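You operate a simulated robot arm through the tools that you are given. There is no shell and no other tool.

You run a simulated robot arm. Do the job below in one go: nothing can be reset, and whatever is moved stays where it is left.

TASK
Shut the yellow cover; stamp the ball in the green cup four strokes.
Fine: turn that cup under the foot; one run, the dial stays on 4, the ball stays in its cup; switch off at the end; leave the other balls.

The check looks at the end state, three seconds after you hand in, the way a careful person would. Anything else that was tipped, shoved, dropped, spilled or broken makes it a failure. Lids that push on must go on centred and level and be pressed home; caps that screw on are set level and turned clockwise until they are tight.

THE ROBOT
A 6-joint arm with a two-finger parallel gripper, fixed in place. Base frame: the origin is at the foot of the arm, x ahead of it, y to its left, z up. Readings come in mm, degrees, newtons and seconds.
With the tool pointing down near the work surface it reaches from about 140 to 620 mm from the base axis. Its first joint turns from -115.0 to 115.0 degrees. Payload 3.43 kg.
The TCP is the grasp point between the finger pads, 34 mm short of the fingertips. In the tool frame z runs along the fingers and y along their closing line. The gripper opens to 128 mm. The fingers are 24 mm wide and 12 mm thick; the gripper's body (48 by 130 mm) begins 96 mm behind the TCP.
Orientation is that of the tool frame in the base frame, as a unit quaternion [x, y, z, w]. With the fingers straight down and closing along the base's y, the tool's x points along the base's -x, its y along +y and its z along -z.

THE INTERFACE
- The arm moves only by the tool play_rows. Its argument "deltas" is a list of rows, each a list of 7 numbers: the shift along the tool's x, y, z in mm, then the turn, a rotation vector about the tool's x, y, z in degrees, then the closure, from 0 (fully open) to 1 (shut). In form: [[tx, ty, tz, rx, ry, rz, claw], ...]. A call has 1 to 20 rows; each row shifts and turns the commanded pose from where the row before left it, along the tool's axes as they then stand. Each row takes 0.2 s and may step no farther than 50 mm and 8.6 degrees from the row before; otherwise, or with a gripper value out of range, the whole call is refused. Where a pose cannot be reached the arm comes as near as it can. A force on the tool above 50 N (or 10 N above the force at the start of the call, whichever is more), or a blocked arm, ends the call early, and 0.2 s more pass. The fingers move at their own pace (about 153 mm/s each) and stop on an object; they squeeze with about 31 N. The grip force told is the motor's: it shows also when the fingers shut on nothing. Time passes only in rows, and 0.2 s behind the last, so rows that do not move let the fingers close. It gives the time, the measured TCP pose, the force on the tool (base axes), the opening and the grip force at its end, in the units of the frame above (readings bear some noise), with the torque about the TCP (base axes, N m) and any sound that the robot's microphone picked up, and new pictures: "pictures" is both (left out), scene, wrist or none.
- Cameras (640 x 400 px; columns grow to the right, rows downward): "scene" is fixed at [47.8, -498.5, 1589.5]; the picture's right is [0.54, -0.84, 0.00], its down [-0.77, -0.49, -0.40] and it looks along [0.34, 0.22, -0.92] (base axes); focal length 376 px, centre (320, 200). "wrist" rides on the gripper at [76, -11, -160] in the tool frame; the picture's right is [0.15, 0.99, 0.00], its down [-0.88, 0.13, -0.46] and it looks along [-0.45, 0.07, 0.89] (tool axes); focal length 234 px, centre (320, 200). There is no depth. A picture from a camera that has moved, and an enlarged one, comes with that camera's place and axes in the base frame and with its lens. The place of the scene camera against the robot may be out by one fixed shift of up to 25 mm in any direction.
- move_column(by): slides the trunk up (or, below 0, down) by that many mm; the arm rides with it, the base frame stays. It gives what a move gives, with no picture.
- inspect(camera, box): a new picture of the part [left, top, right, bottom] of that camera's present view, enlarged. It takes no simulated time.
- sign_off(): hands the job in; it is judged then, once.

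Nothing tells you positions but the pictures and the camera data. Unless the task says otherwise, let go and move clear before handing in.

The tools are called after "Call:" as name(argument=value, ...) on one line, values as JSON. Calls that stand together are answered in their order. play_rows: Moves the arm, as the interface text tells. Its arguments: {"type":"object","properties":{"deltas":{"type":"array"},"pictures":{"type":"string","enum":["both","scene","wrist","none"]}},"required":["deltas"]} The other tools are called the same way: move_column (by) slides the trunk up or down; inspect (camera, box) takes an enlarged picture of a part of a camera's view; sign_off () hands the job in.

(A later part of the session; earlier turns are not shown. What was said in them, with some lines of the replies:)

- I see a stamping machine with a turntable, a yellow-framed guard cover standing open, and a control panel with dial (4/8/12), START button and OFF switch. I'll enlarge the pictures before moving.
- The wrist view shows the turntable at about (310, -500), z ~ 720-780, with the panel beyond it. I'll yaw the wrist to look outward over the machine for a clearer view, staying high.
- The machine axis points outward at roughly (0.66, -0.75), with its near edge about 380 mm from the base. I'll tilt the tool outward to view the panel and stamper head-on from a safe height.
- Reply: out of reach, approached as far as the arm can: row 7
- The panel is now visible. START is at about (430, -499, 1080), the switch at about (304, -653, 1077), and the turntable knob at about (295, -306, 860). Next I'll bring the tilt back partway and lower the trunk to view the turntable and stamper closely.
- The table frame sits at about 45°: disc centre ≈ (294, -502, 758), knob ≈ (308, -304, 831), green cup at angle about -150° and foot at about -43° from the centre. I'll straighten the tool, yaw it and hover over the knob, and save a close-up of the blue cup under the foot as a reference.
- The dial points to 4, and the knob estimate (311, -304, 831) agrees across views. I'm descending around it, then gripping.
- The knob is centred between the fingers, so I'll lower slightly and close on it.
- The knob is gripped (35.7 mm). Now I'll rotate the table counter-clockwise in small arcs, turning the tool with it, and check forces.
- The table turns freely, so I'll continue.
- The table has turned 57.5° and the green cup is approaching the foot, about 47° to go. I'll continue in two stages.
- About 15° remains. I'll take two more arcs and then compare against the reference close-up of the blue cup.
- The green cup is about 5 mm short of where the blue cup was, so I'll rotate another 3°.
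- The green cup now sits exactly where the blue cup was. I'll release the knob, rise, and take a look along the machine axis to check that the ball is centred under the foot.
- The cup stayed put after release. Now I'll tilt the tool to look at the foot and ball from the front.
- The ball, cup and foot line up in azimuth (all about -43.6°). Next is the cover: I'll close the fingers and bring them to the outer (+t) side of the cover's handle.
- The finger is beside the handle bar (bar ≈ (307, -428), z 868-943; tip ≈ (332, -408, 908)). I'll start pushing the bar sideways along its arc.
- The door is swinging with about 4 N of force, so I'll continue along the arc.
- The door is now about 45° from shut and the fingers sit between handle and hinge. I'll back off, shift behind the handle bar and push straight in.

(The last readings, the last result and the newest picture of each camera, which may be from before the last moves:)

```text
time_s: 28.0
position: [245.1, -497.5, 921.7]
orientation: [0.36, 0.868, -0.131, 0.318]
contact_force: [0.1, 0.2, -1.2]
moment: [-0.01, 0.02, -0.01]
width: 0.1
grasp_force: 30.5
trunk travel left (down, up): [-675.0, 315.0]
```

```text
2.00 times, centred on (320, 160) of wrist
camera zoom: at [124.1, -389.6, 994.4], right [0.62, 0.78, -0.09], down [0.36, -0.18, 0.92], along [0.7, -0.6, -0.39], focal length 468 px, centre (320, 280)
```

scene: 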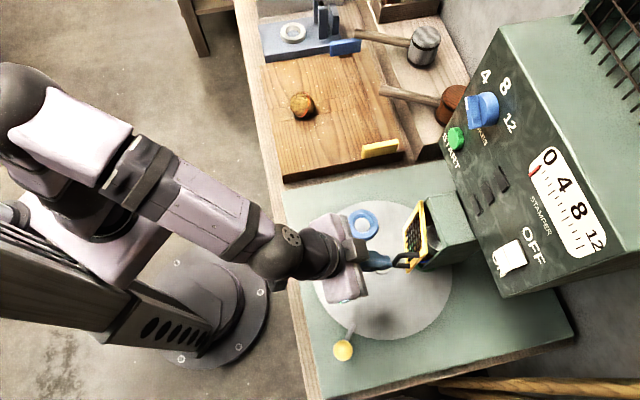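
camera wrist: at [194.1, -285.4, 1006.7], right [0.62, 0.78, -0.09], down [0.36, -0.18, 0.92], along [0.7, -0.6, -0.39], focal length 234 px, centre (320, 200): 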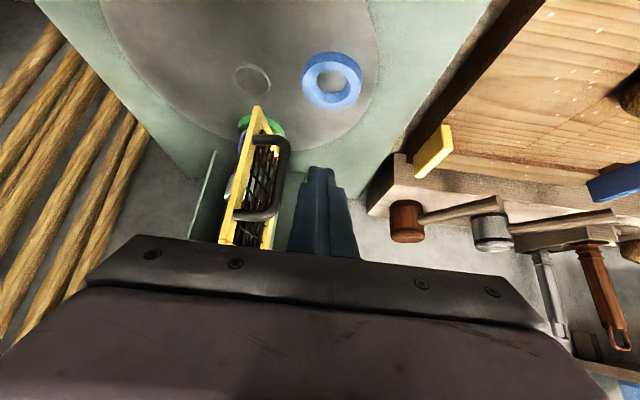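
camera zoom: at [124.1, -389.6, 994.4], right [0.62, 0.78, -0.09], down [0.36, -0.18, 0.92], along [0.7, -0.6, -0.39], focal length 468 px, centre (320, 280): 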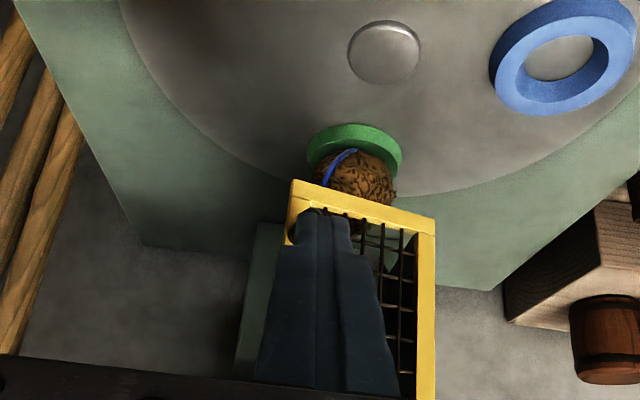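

The bar is being pushed squarely and the door is nearly shut, so I'll continue inward.

Call:
play_rows(deltas=[[-6.1, -3, 5.1, 0, 0, 0, 1], [-6.1, -3, 5.1, 0, 0, 0, 1], [-6.1, -3, 5.1, 0, 0, 0, 1], [-3.8, -1, 3.2, 0, 0, 0, 1]], pictures="none")

Call:
inspect(camera="scene", box=[370, 170, 490, 280])

Call:
inspect(camera="wrist", box=[200, 60, 440, 260])

```text
time_s: 29.0
position: [255.9, -518.9, 922.2]
orientation: [0.359, 0.868, -0.129, 0.317]
contact_force: [-19.2, 23.2, 2.9]
moment: [0.4, 0.34, -0.07]
width: 0.0
grasp_force: 31.1
trunk travel left (down, up): [-675.0, 315.0]
```

```text
3.64 times, centred on (430, 225) of scene
camera zoom: at [47.8, -498.5, 1589.5], right [0.54, -0.84, 0.0], down [-0.77, -0.49, -0.4], along [0.34, 0.22, -0.92], focal length 1366 px, centre (-80, 109)
```

zoom: 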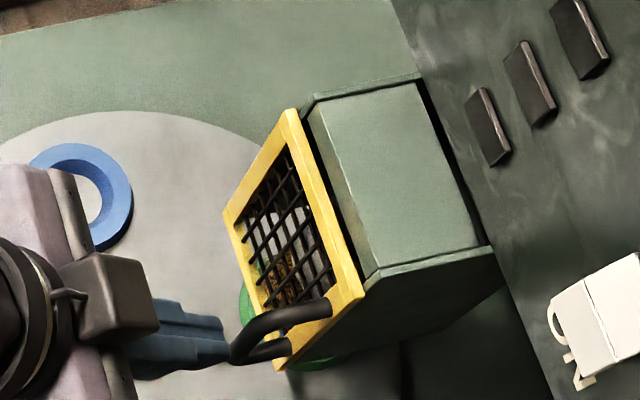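

```text
2.00 times, centred on (320, 160) of wrist
camera zoom: at [134.1, -411.7, 994.7], right [0.62, 0.78, -0.09], down [0.36, -0.18, 0.92], along [0.7, -0.6, -0.39], focal length 468 px, centre (320, 280)
```

zoom: 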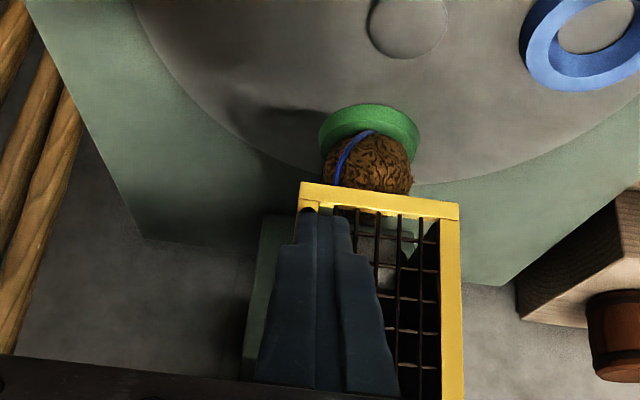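

The door reached its stop (30 N) and lies parallel with the housing front. I'll give one light extra press, then retreat and check it stays shut.

Call:
play_rows(deltas=[[-1.2, 0, 1.0, 0, 0, 0, 1], [0, 0, 0, 0, 0, 0, 1], [15, 0, -12.9, 0, 0, 0, 1], [30, 0, -25.7, 0, 0, 0, 1], [30, 0, -25.7, 0, 0, 0, 1]], pictures="wrist")

Call:
inspect(camera="scene", box=[370, 170, 490, 280])

Call:
inspect(camera="wrist", box=[240, 80, 440, 240])

```text
time_s: 30.2
position: [187.8, -453.8, 923.2]
orientation: [0.359, 0.868, -0.132, 0.317]
contact_force: [-1.7, 0.4, -0.2]
moment: [-0.03, 0.01, -0.02]
width: 0.2
grasp_force: 30.5
trunk travel left (down, up): [-675.0, 315.0]
camera wrist: at [67.0, -346.5, 996.0], right [0.62, 0.78, -0.1], down [0.36, -0.17, 0.92], along [0.7, -0.6, -0.39], focal length 234 px, centre (320, 200)
```

wrist: 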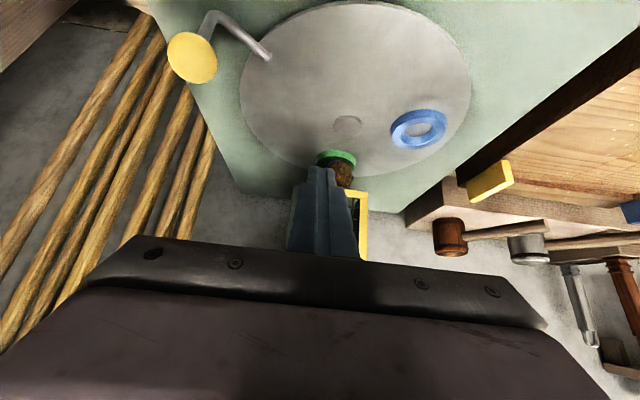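

```text
3.64 times, centred on (430, 225) of scene
camera zoom: at [47.8, -498.5, 1589.5], right [0.54, -0.84, 0.0], down [-0.77, -0.49, -0.4], along [0.34, 0.22, -0.92], focal length 1366 px, centre (-80, 109)
```

zoom: 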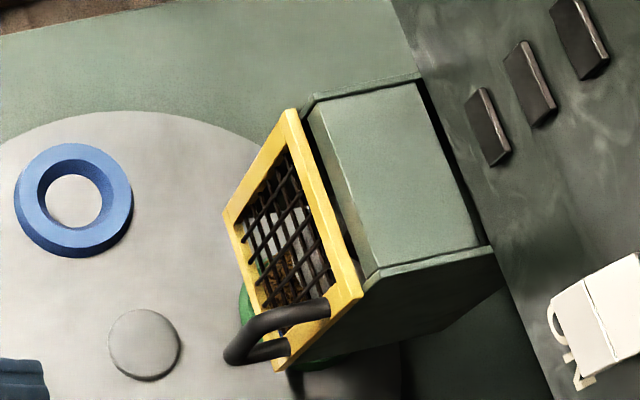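

```text
2.50 times, centred on (340, 160) of wrist
camera zoom: at [67.0, -346.5, 996.0], right [0.62, 0.78, -0.1], down [0.36, -0.17, 0.92], along [0.7, -0.6, -0.39], focal length 585 px, centre (270, 300)
```

zoom: 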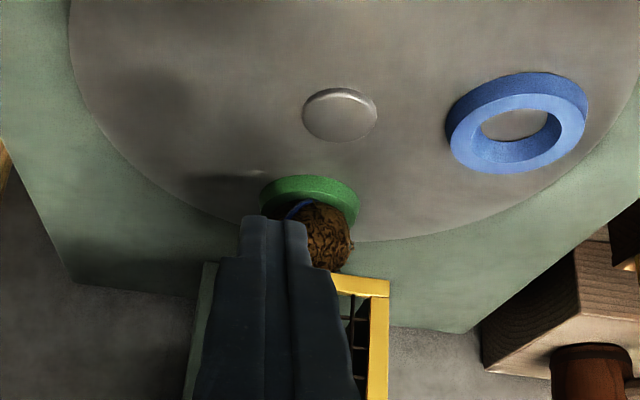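

The cover stays shut. Now I'll back away and raise the trunk for a good look at the panel.

Call:
play_rows(deltas=[[38, 20, -32, 0, 0, 0, 1], [0, 20, 0, 0, 0, 0, 0.5], [0, 0, 0, 0, 0, 0, 0], [0, 0, 0, 0, 0, 0, 0]], pictures="none")

Call:
move_column(by=300)

Call:
inspect(camera="wrist", box=[0, 0, 640, 400])

Call:
inspect(camera="wrist", box=[220, 80, 460, 240])

```text
refused: row 1 steps farther than a row can; nothing moved
```

```text
time_s: 33.2
position: [188.9, -454.8, 1223.3]
orientation: [0.359, 0.868, -0.132, 0.318]
contact_force: [-0.1, 0.0, -0.8]
moment: [0.01, -0.01, -0.01]
width: 0.0
grasp_force: 30.8
trunk travel left (down, up): [-975.0, 15.0]
```

```text
1.00 times, centred on (320, 200) of wrist (not enlarged: the box is as wide or as high as the picture)
camera zoom: at [67.4, -347.3, 1295.4], right [0.62, 0.78, -0.09], down [0.36, -0.18, 0.92], along [0.7, -0.6, -0.39], focal length 234 px, centre (320, 200)
```

zoom: 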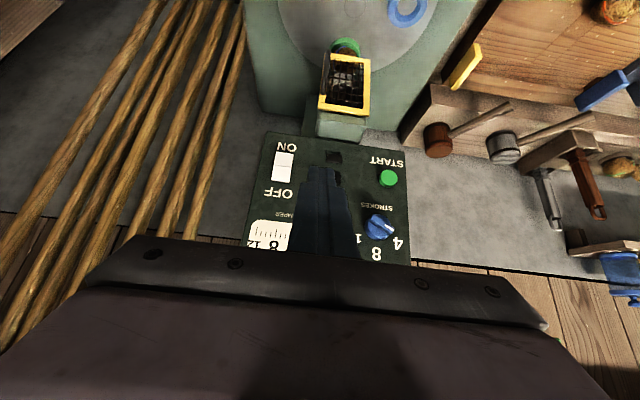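

```text
2.50 times, centred on (340, 160) of wrist
camera zoom: at [67.4, -347.3, 1295.4], right [0.62, 0.78, -0.09], down [0.36, -0.18, 0.92], along [0.7, -0.6, -0.39], focal length 585 px, centre (270, 300)
```

zoom: 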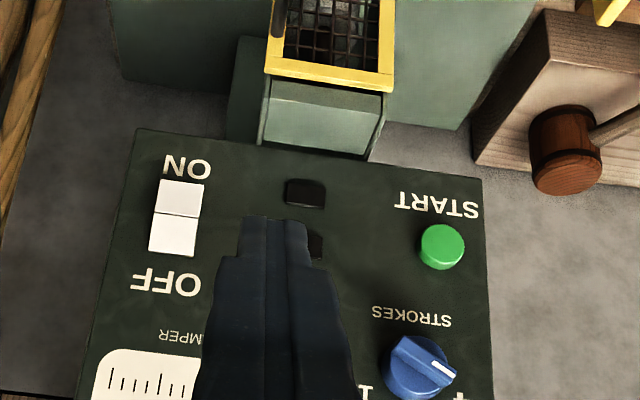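

The panel is vertical, facing the robot, in the plane o≈680, with START ≈ (443, -504, 1074) and the rocker ≈ (303, -643, 1076). I'll enlarge the rocker to see its state.

Call:
inspect(camera="wrist", box=[255, 135, 315, 205])

Call:
inspect(camera="scene", box=[490, 235, 535, 280])

Call:
inspect(camera="wrist", box=[350, 150, 420, 270])

```text
5.71 times, centred on (285, 170) of wrist
camera zoom: at [67.4, -347.3, 1295.4], right [0.62, 0.78, -0.09], down [0.36, -0.18, 0.92], along [0.7, -0.6, -0.39], focal length 1338 px, centre (520, 371)
```

zoom: 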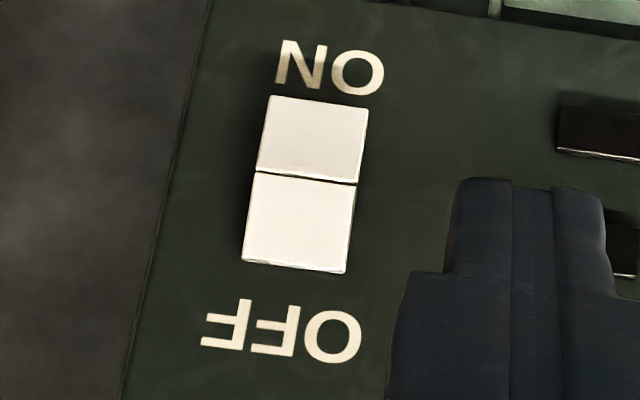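

```text
8.89 times, centred on (512, 258) of scene
camera zoom: at [47.8, -498.5, 1589.5], right [0.54, -0.84, 0.0], down [-0.77, -0.49, -0.4], along [0.34, 0.22, -0.92], focal length 3340 px, centre (-1391, -311)
```

zoom: 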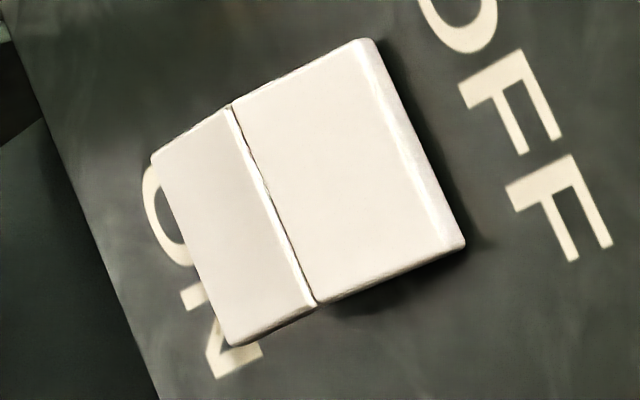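

```text
3.33 times, centred on (385, 210) of wrist
camera zoom: at [67.4, -347.3, 1295.4], right [0.62, 0.78, -0.09], down [0.36, -0.18, 0.92], along [0.7, -0.6, -0.39], focal length 781 px, centre (103, 167)
```

zoom: 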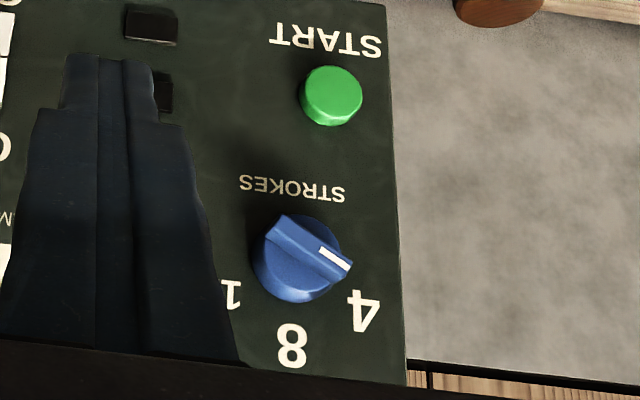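

By triangulation the rocker's ON half is raised (o≈666) and its OFF half is recessed (o≈676), so power is OFF; the dial is on 4. I'll lower the trunk a bit and approach the ON half (z≈1058).

Call:
move_column(by=-147)

Call:
play_rows(deltas=[[0, -26, 0, 0, 0, 0, 1], [0, -26, 0, 0, 0, 0, 1], [-31.4, 0, 26.4, 0, 0, 0, 1], [-31.4, 0, 26.4, 0, 0, 0, 1], [-31.4, 0, 26.4, 0, 0, 0, 1]])

Call:
inspect(camera="wrist", box=[220, 80, 460, 240])

Call:
inspect(camera="scene", box=[420, 200, 560, 300])

```text
time_s: 34.9
position: [188.4, -453.8, 1075.5]
orientation: [0.36, 0.867, -0.132, 0.318]
contact_force: [0.4, 0.4, -0.3]
moment: [-0.03, -0.02, 0.01]
width: 0.0
grasp_force: 31.0
trunk travel left (down, up): [-828.0, 162.0]
```

```text
time_s: 36.1
position: [240.0, -577.6, 1073.5]
orientation: [0.36, 0.868, -0.131, 0.317]
contact_force: [0.5, 0.1, 0.0]
moment: [0.0, 0.04, -0.01]
width: 0.1
grasp_force: 31.1
trunk travel left (down, up): [-828.0, 162.0]
camera wrist: at [119.8, -471.8, 1146.6], right [0.62, 0.78, -0.09], down [0.36, -0.18, 0.92], along [0.7, -0.6, -0.39], focal length 234 px, centre (320, 200)
```

scene: 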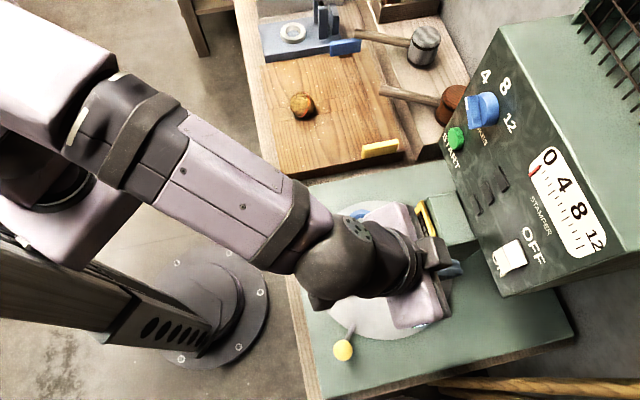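
wrist: 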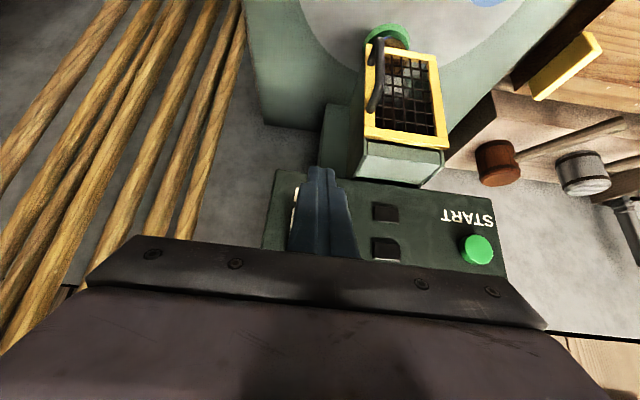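

```text
2.50 times, centred on (340, 160) of wrist
camera zoom: at [119.8, -471.8, 1146.6], right [0.62, 0.78, -0.09], down [0.36, -0.18, 0.92], along [0.7, -0.6, -0.39], focal length 585 px, centre (270, 300)
```

zoom: 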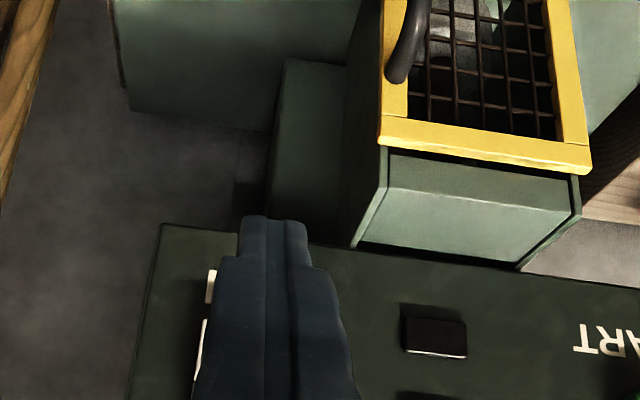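

```text
4.00 times, centred on (490, 250) of scene
camera zoom: at [47.8, -498.5, 1589.5], right [0.54, -0.84, 0.0], down [-0.77, -0.49, -0.4], along [0.34, 0.22, -0.92], focal length 1503 px, centre (-360, 0)
```

zoom: 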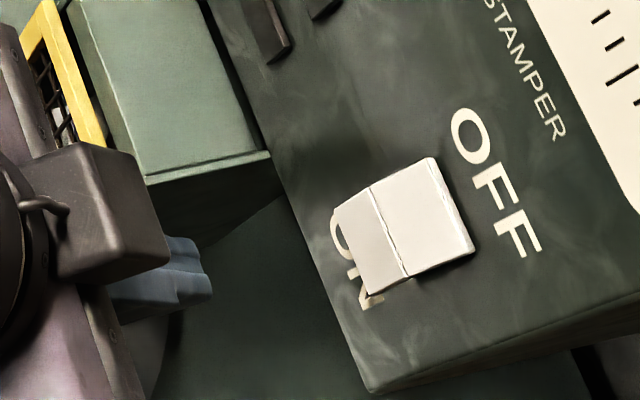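

The finger is in line with the ON half, so I'll approach and press slowly.

Call:
play_rows(deltas=[[-16.8, -1, 14.2, 0, 0, 0, 1], [-15.3, 0, 12.9, 0, 0, 0, 1], [-3.8, 0, 3.2, 0, 0, 0, 1], [-3.8, 0, 3.2, 0, 0, 0, 1], [-3.1, 0, 2.6, 0, 0, 0, 1], [-3.1, 0, 2.6, 0, 0, 0, 1]], pictures="none")

Call:
inspect(camera="scene", box=[470, 220, 550, 290])

Call:
inspect(camera="wrist", box=[260, 120, 400, 250])

```text
time_s: 37.5
position: [276.9, -618.1, 1075.6]
orientation: [0.359, 0.868, -0.131, 0.318]
contact_force: [-13.5, 14.7, 2.1]
moment: [0.15, 0.26, 0.03]
width: 0.1
grasp_force: 30.9
trunk travel left (down, up): [-828.0, 162.0]
```

```text
5.71 times, centred on (510, 255) of scene
camera zoom: at [47.8, -498.5, 1589.5], right [0.54, -0.84, 0.0], down [-0.77, -0.49, -0.4], along [0.34, 0.22, -0.92], focal length 2147 px, centre (-766, -114)
```

zoom: 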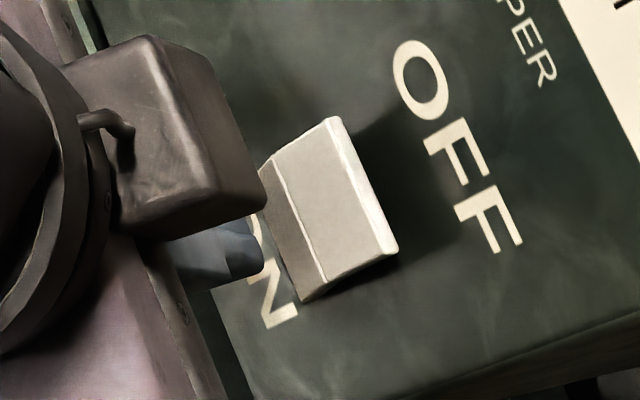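

```text
3.08 times, centred on (330, 185) of wrist
camera zoom: at [155.4, -510.5, 1149.1], right [0.62, 0.78, -0.09], down [0.36, -0.18, 0.92], along [0.7, -0.6, -0.39], focal length 720 px, centre (289, 246)
```

zoom: 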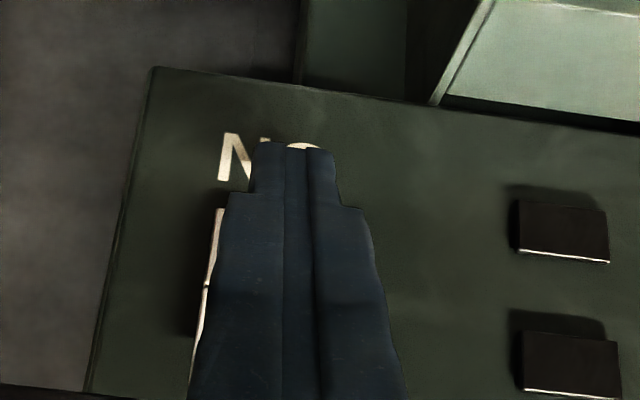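

The rocker has tipped (the OFF end is now raised). I'll nudge a bit further to be sure, then back off and look.

Call:
play_rows(deltas=[[-2.3, 0, 1.9, 0, 0, 0, 1], [0, 0, 0, 0, 0, 0, 1], [15.3, 0, -12.9, 0, 0, 0, 1], [23, 0, -19.3, 0, 0, 0, 1], [23, 0, -19.3, 0, 0, 0, 1]], pictures="none")

Call:
inspect(camera="scene", box=[470, 220, 550, 290])

Call:
inspect(camera="scene", box=[420, 40, 640, 300])

```text
time_s: 38.7
position: [222.9, -565.5, 1077.6]
orientation: [0.359, 0.867, -0.132, 0.318]
contact_force: [-0.8, 0.3, 0.2]
moment: [-0.01, -0.03, 0.04]
width: 0.0
grasp_force: 30.7
trunk travel left (down, up): [-828.0, 162.0]
```

```text
5.71 times, centred on (510, 255) of scene
camera zoom: at [47.8, -498.5, 1589.5], right [0.54, -0.84, 0.0], down [-0.77, -0.49, -0.4], along [0.34, 0.22, -0.92], focal length 2147 px, centre (-766, -114)
```

zoom: 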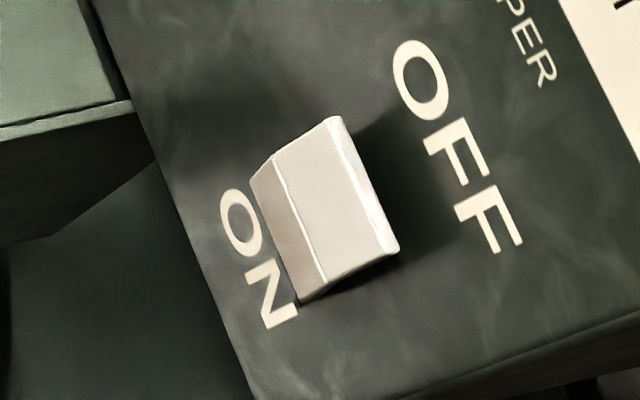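

```text
1.54 times, centred on (530, 170) of scene
camera zoom: at [47.8, -498.5, 1589.5], right [0.54, -0.84, 0.0], down [-0.77, -0.49, -0.4], along [0.34, 0.22, -0.92], focal length 578 px, centre (-3, 246)
```

zoom: 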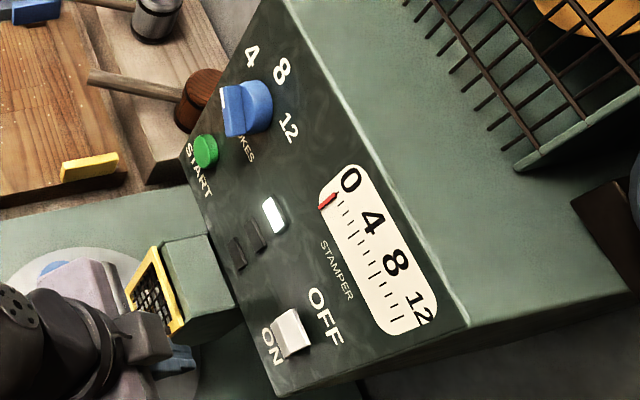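

Power is on: the top lamp lit white. I'll look closer at the lamps before pressing START.

Call:
inspect(camera="scene", box=[465, 150, 525, 220])

Call:
inspect(camera="wrist", box=[250, 60, 510, 240])

```text
5.71 times, centred on (495, 185) of scene
camera zoom: at [47.8, -498.5, 1589.5], right [0.54, -0.84, 0.0], down [-0.77, -0.49, -0.4], along [0.34, 0.22, -0.92], focal length 2147 px, centre (-680, 286)
```

zoom: 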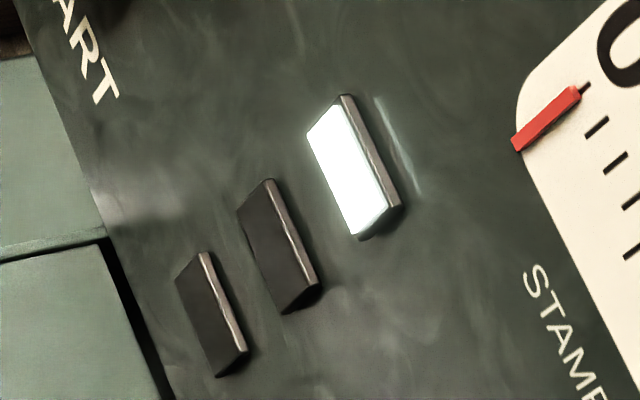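

```text
2.22 times, centred on (380, 150) of wrist
camera zoom: at [102.3, -458.2, 1148.8], right [0.62, 0.78, -0.1], down [0.36, -0.17, 0.92], along [0.7, -0.6, -0.39], focal length 520 px, centre (187, 311)
```

zoom: 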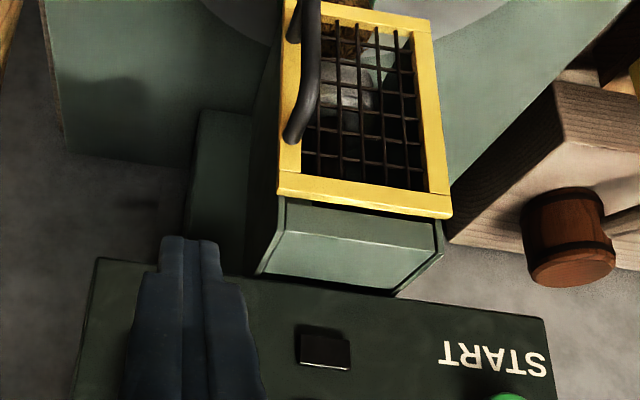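

I'll move over in front of START, keeping clear of the panel.

Call:
play_rows(deltas=[[-1.9, 39.8, -2.3, 0, 0, 0, 1], [-1.9, 39.8, -2.3, 0, 0, 0, 1], [-1.9, 39.8, -2.3, 0, 0, 0, 1], [-1.9, 39.8, -2.3, 0, 0, 0, 1], [-1.9, 39.8, -2.3, 0, 0, 0, 1], [-19.2, 0, 16, 0, 0, 0, 1], [-19.2, 0, 16, 0, 0, 0, 1]], pictures="none")

Call:
inspect(camera="scene", box=[400, 90, 520, 190])

Call:
inspect(camera="wrist", box=[220, 100, 420, 250])

```text
time_s: 40.3
position: [402.3, -461.0, 1092.5]
orientation: [0.36, 0.867, -0.132, 0.317]
contact_force: [0.4, -0.9, 0.2]
moment: [0.0, -0.01, 0.01]
width: 0.0
grasp_force: 30.9
trunk travel left (down, up): [-828.0, 162.0]
```

```text
4.00 times, centred on (460, 140) of scene
camera zoom: at [47.8, -498.5, 1589.5], right [0.54, -0.84, 0.0], down [-0.77, -0.49, -0.4], along [0.34, 0.22, -0.92], focal length 1503 px, centre (-240, 440)
```

zoom: 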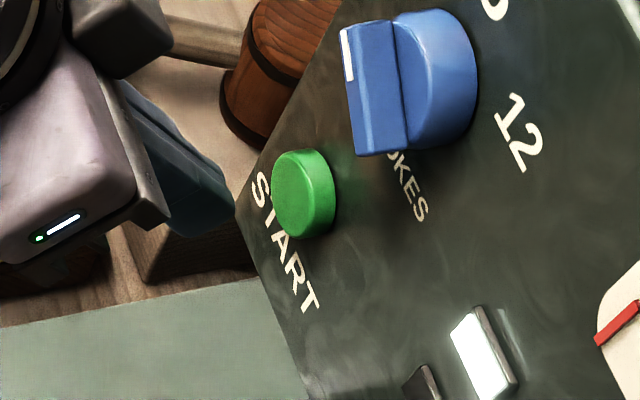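

```text
2.67 times, centred on (320, 175) of wrist
camera zoom: at [281.1, -353.5, 1165.2], right [0.62, 0.78, -0.09], down [0.36, -0.18, 0.92], along [0.7, -0.6, -0.39], focal length 624 px, centre (320, 267)
```

zoom: 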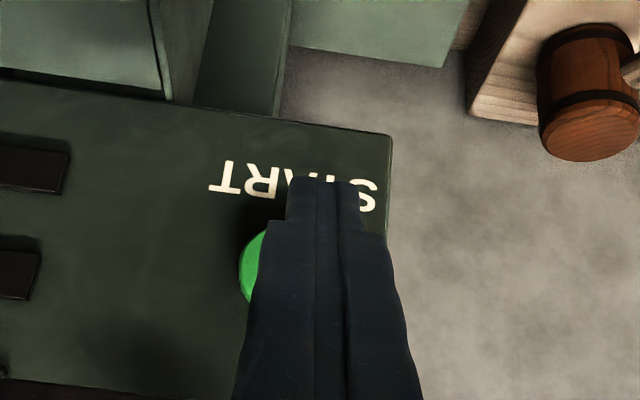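

I'll shift 5 mm left to centre on the button, then approach in small steps.

Call:
play_rows(deltas=[[0, -5, 0, 0, 0, 0, 1], [-7.7, 0, 6.4, 0, 0, 0, 1], [-3.8, 0, 3.2, 0, 0, 0, 1], [0, 0, 0, 0, 0, 0, 1]], pictures="none")

Call:
inspect(camera="scene", box=[400, 90, 520, 190])

```text
time_s: 41.3
position: [409.4, -473.4, 1092.4]
orientation: [0.359, 0.867, -0.133, 0.318]
contact_force: [0.1, -0.5, -0.2]
moment: [-0.02, -0.01, 0.0]
width: 0.0
grasp_force: 31.4
trunk travel left (down, up): [-828.0, 162.0]
```

```text
4.00 times, centred on (460, 140) of scene
camera zoom: at [47.8, -498.5, 1589.5], right [0.54, -0.84, 0.0], down [-0.77, -0.49, -0.4], along [0.34, 0.22, -0.92], focal length 1503 px, centre (-240, 440)
```

zoom: 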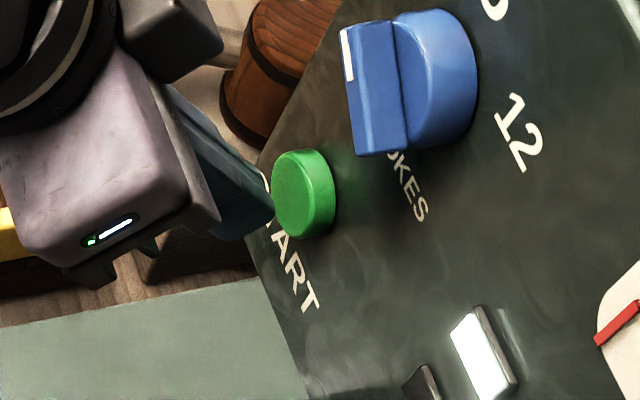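

Almost touching and centred on START, so I'll press gently.

Call:
play_rows(deltas=[[-2.3, 0, 1.9, 0, 0, 0, 1], [-2.3, 0, 1.9, 0, 0, 0, 1], [-2.3, 0, 1.9, 0, 0, 0, 1]], pictures="none")

Call:
inspect(camera="scene", box=[400, 90, 560, 230])

```text
time_s: 42.1
position: [414.4, -480.5, 1091.0]
orientation: [0.359, 0.868, -0.131, 0.317]
contact_force: [-2.1, 2.9, 1.0]
moment: [0.05, -0.04, 0.02]
width: 0.0
grasp_force: 31.1
trunk travel left (down, up): [-828.0, 162.0]
heard: click
```

```text
2.86 times, centred on (480, 160) of scene
camera zoom: at [47.8, -498.5, 1589.5], right [0.54, -0.84, 0.0], down [-0.77, -0.49, -0.4], along [0.34, 0.22, -0.92], focal length 1074 px, centre (-137, 314)
```

zoom: 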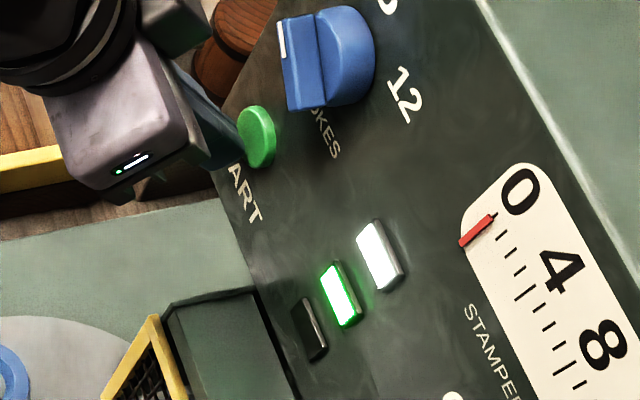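

Click heard and the green lamp is lit, so the run has started. I'll back off and watch the counter.

Call:
play_rows(deltas=[[11.5, 0, -9.7, 0, 0, 0, 1], [23, 0, -19.3, 0, 0, 0, 1], [0, 0, 0, 0, 0, 0, 1]], pictures="none")

Call:
inspect(camera="scene", box=[440, 120, 620, 270])

```text
time_s: 42.9
position: [382.0, -449.9, 1091.9]
orientation: [0.36, 0.867, -0.132, 0.318]
contact_force: [0.2, -0.7, -0.6]
moment: [0.02, -0.01, 0.03]
width: 0.0
grasp_force: 31.0
trunk travel left (down, up): [-828.0, 162.0]
```

```text
2.67 times, centred on (530, 195) of scene
camera zoom: at [47.8, -498.5, 1589.5], right [0.54, -0.84, 0.0], down [-0.77, -0.49, -0.4], along [0.34, 0.22, -0.92], focal length 1002 px, centre (-240, 213)
```

zoom: 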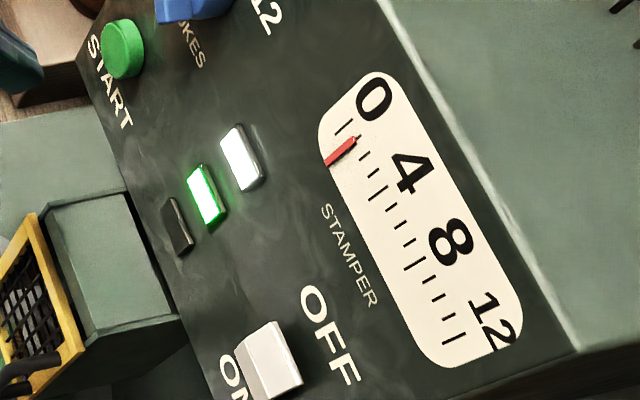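

The pointer is counting. While waiting I'll move over in front of the switch's OFF half, staying clear.

Call:
play_rows(deltas=[[-3.2, -38.6, -3.8, 0, 0, 0, 1], [-3.2, -38.6, -3.8, 0, 0, 0, 1], [-3.2, -38.6, -3.8, 0, 0, 0, 1], [-3.2, -38.6, -3.8, 0, 0, 0, 1], [-3.2, -38.6, -3.8, 0, 0, 0, 1]], pictures="none")

Call:
inspect(camera="scene", box=[440, 120, 620, 270])

```text
time_s: 44.1
position: [246.7, -588.2, 1115.4]
orientation: [0.358, 0.868, -0.131, 0.318]
contact_force: [0.2, -0.2, 0.5]
moment: [0.03, -0.03, 0.03]
width: 0.0
grasp_force: 31.0
trunk travel left (down, up): [-828.0, 162.0]
```

```text
2.67 times, centred on (530, 195) of scene
camera zoom: at [47.8, -498.5, 1589.5], right [0.54, -0.84, 0.0], down [-0.77, -0.49, -0.4], along [0.34, 0.22, -0.92], focal length 1002 px, centre (-240, 213)
```

zoom: 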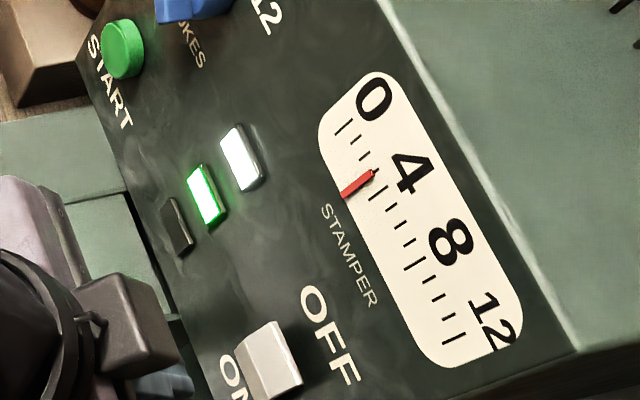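

It reads about 3 strokes, so I'll wait for the run to finish.

Call:
play_rows(deltas=[[0, 0, 0, 0, 0, 0, 1], [0, 0, 0, 0, 0, 0, 1], [0, 0, 0, 0, 0, 0, 1], [0, 0, 0, 0, 0, 0, 1]], pictures="none")

Call:
inspect(camera="scene", box=[440, 120, 620, 270])

```text
time_s: 45.1
position: [248.1, -586.6, 1114.9]
orientation: [0.359, 0.868, -0.131, 0.317]
contact_force: [-0.8, 0.1, -0.8]
moment: [-0.02, -0.01, -0.02]
width: 0.0
grasp_force: 31.8
trunk travel left (down, up): [-828.0, 162.0]
```

```text
2.67 times, centred on (530, 195) of scene
camera zoom: at [47.8, -498.5, 1589.5], right [0.54, -0.84, 0.0], down [-0.77, -0.49, -0.4], along [0.34, 0.22, -0.92], focal length 1002 px, centre (-240, 213)
```

zoom: 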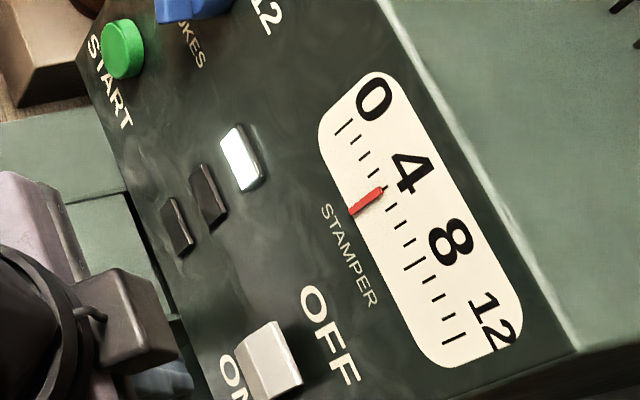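

The counter stopped at 4 and the green lamp went out. Now I'll press the OFF half.

Call:
play_rows(deltas=[[-15.3, -1, 12.9, 0, 0, 0, 1], [-9.2, 0, 7.7, 0, 0, 0, 1], [-3.1, 0, 2.6, 0, 0, 0, 1], [-3.1, 0, 2.6, 0, 0, 0, 1], [-2.3, 0, 1.9, 0, 0, 0, 1], [-2.3, 0, 1.9, 0, 0, 0, 1]], pictures="none")

Call:
inspect(camera="scene", box=[460, 140, 580, 290])

```text
time_s: 46.5
position: [274.3, -617.0, 1114.9]
orientation: [0.36, 0.868, -0.131, 0.317]
contact_force: [-16.8, 16.6, 1.2]
moment: [0.11, 0.53, 0.11]
width: 0.2
grasp_force: 30.8
trunk travel left (down, up): [-828.0, 162.0]
```

```text
2.67 times, centred on (520, 215) of scene
camera zoom: at [47.8, -498.5, 1589.5], right [0.54, -0.84, 0.0], down [-0.77, -0.49, -0.4], along [0.34, 0.22, -0.92], focal length 1002 px, centre (-213, 160)
```

zoom: 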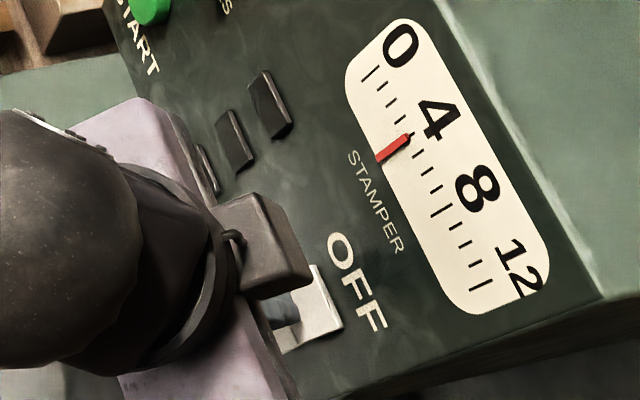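

The lamp is off. I'll press a touch more, then retreat and do a full check of the scene.

Call:
play_rows(deltas=[[-1.5, 0, 1.3, 0, 0, 0, 1], [0, 0, 0, 0, 0, 0, 1], [15.3, 0, -12.9, 0, 0, 0, 1], [23, 0, -19.3, 0, 0, 0, 1], [30, 0, -25.2, 0, 0, 0, 1], [30, 0, -25.2, 0, 0, 0, 1], [30, 0, -25.2, 0, 0, 0, 0.5]], pictures="both")

Call:
inspect(camera="scene", box=[460, 140, 580, 290])

Call:
inspect(camera="scene", box=[340, 170, 490, 290])

Call:
inspect(camera="scene", box=[440, 60, 520, 130])

```text
time_s: 48.1
position: [162.9, -498.5, 1116.5]
orientation: [0.359, 0.868, -0.132, 0.317]
contact_force: [0.2, -0.2, 0.6]
moment: [-0.02, -0.01, -0.02]
width: 63.8
grasp_force: 0.0
trunk travel left (down, up): [-828.0, 162.0]
camera wrist: at [41.3, -391.8, 1189.5], right [0.62, 0.78, -0.1], down [0.36, -0.17, 0.92], along [0.7, -0.6, -0.39], focal length 234 px, centre (320, 200)
```

scene: 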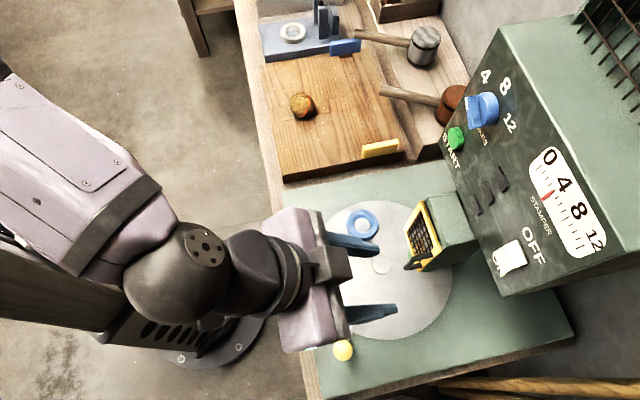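
wrist: 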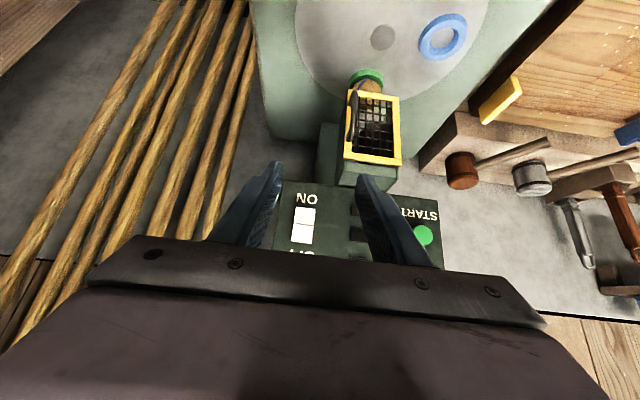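

```text
2.67 times, centred on (520, 215) of scene
camera zoom: at [47.8, -498.5, 1589.5], right [0.54, -0.84, 0.0], down [-0.77, -0.49, -0.4], along [0.34, 0.22, -0.92], focal length 1002 px, centre (-213, 160)
```

zoom: 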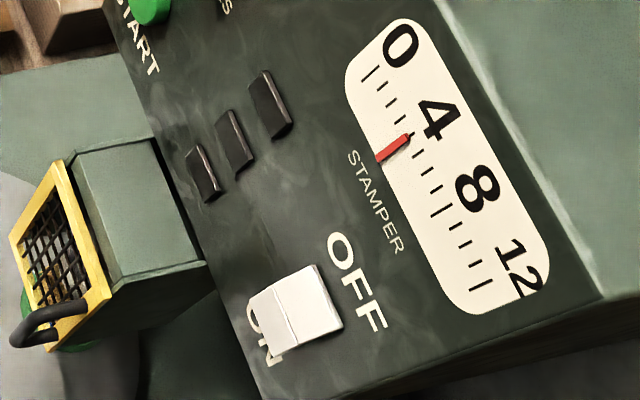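

```text
3.33 times, centred on (415, 230) of scene
camera zoom: at [47.8, -498.5, 1589.5], right [0.54, -0.84, 0.0], down [-0.77, -0.49, -0.4], along [0.34, 0.22, -0.92], focal length 1252 px, centre (3, 100)
```

zoom: 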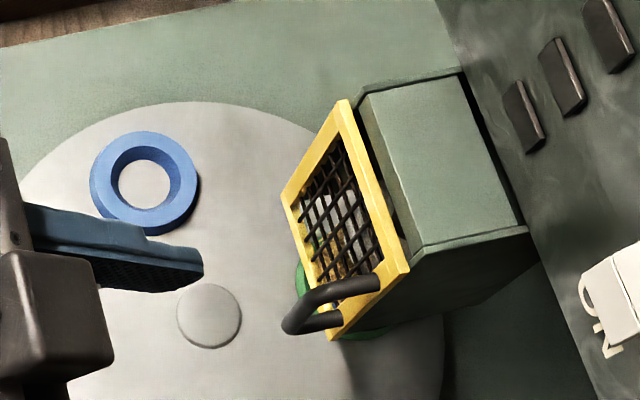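

```text
5.71 times, centred on (480, 95) of scene
camera zoom: at [47.8, -498.5, 1589.5], right [0.54, -0.84, 0.0], down [-0.77, -0.49, -0.4], along [0.34, 0.22, -0.92], focal length 2147 px, centre (-594, 800)
```

zoom: 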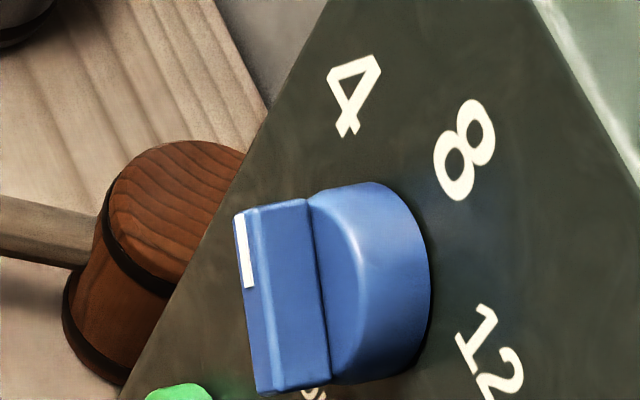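

The switch is off, the lamps are dark, the counter and dial read 4, and the cover is shut. One last check of the ball in its cup.

Call:
inspect(camera="wrist", box=[320, 50, 430, 200])

```text
2.67 times, centred on (375, 125) of wrist
camera zoom: at [41.3, -391.8, 1189.5], right [0.62, 0.78, -0.1], down [0.36, -0.17, 0.92], along [0.7, -0.6, -0.39], focal length 624 px, centre (173, 400)
```

zoom: 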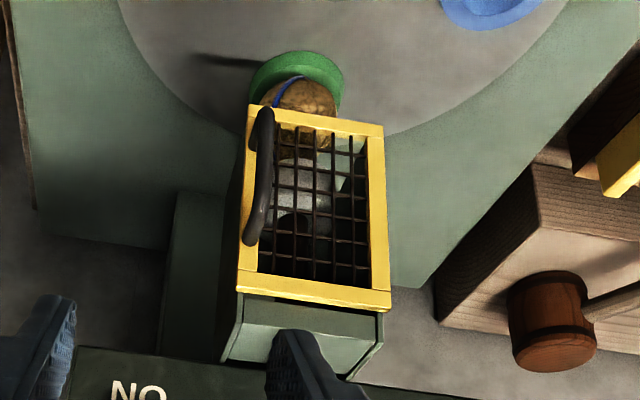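

The ball sits in the green cup under the foot, stamped, with the cover shut and the power off. The arm is clear, so I'm handing in.

Call:
sign_off()

```text
The job is handed in.
```

The job is handed in: the yellow cover is shut and the ball in the green cup has had its four strokes. The result of the check hasn't come back.

- **Cup:** I turned the table by its yellow knob until the green cup sat under the foot. In the front view the cup, ball and foot lined up to within about 1–2 mm.
- **Cover:** I pushed it shut by its handle until it met its stop at about 30 N. It stayed shut through the run.
- **Run:** The switch was off at the start, so I turned it on and pressed START once. The counter stopped at 4 by itself and the dial still points to 4.
- **End state:** The switch is back to OFF with all lamps dark, and the ball is still in its cup. I left the other balls alone, and the arm is clear of the machine.
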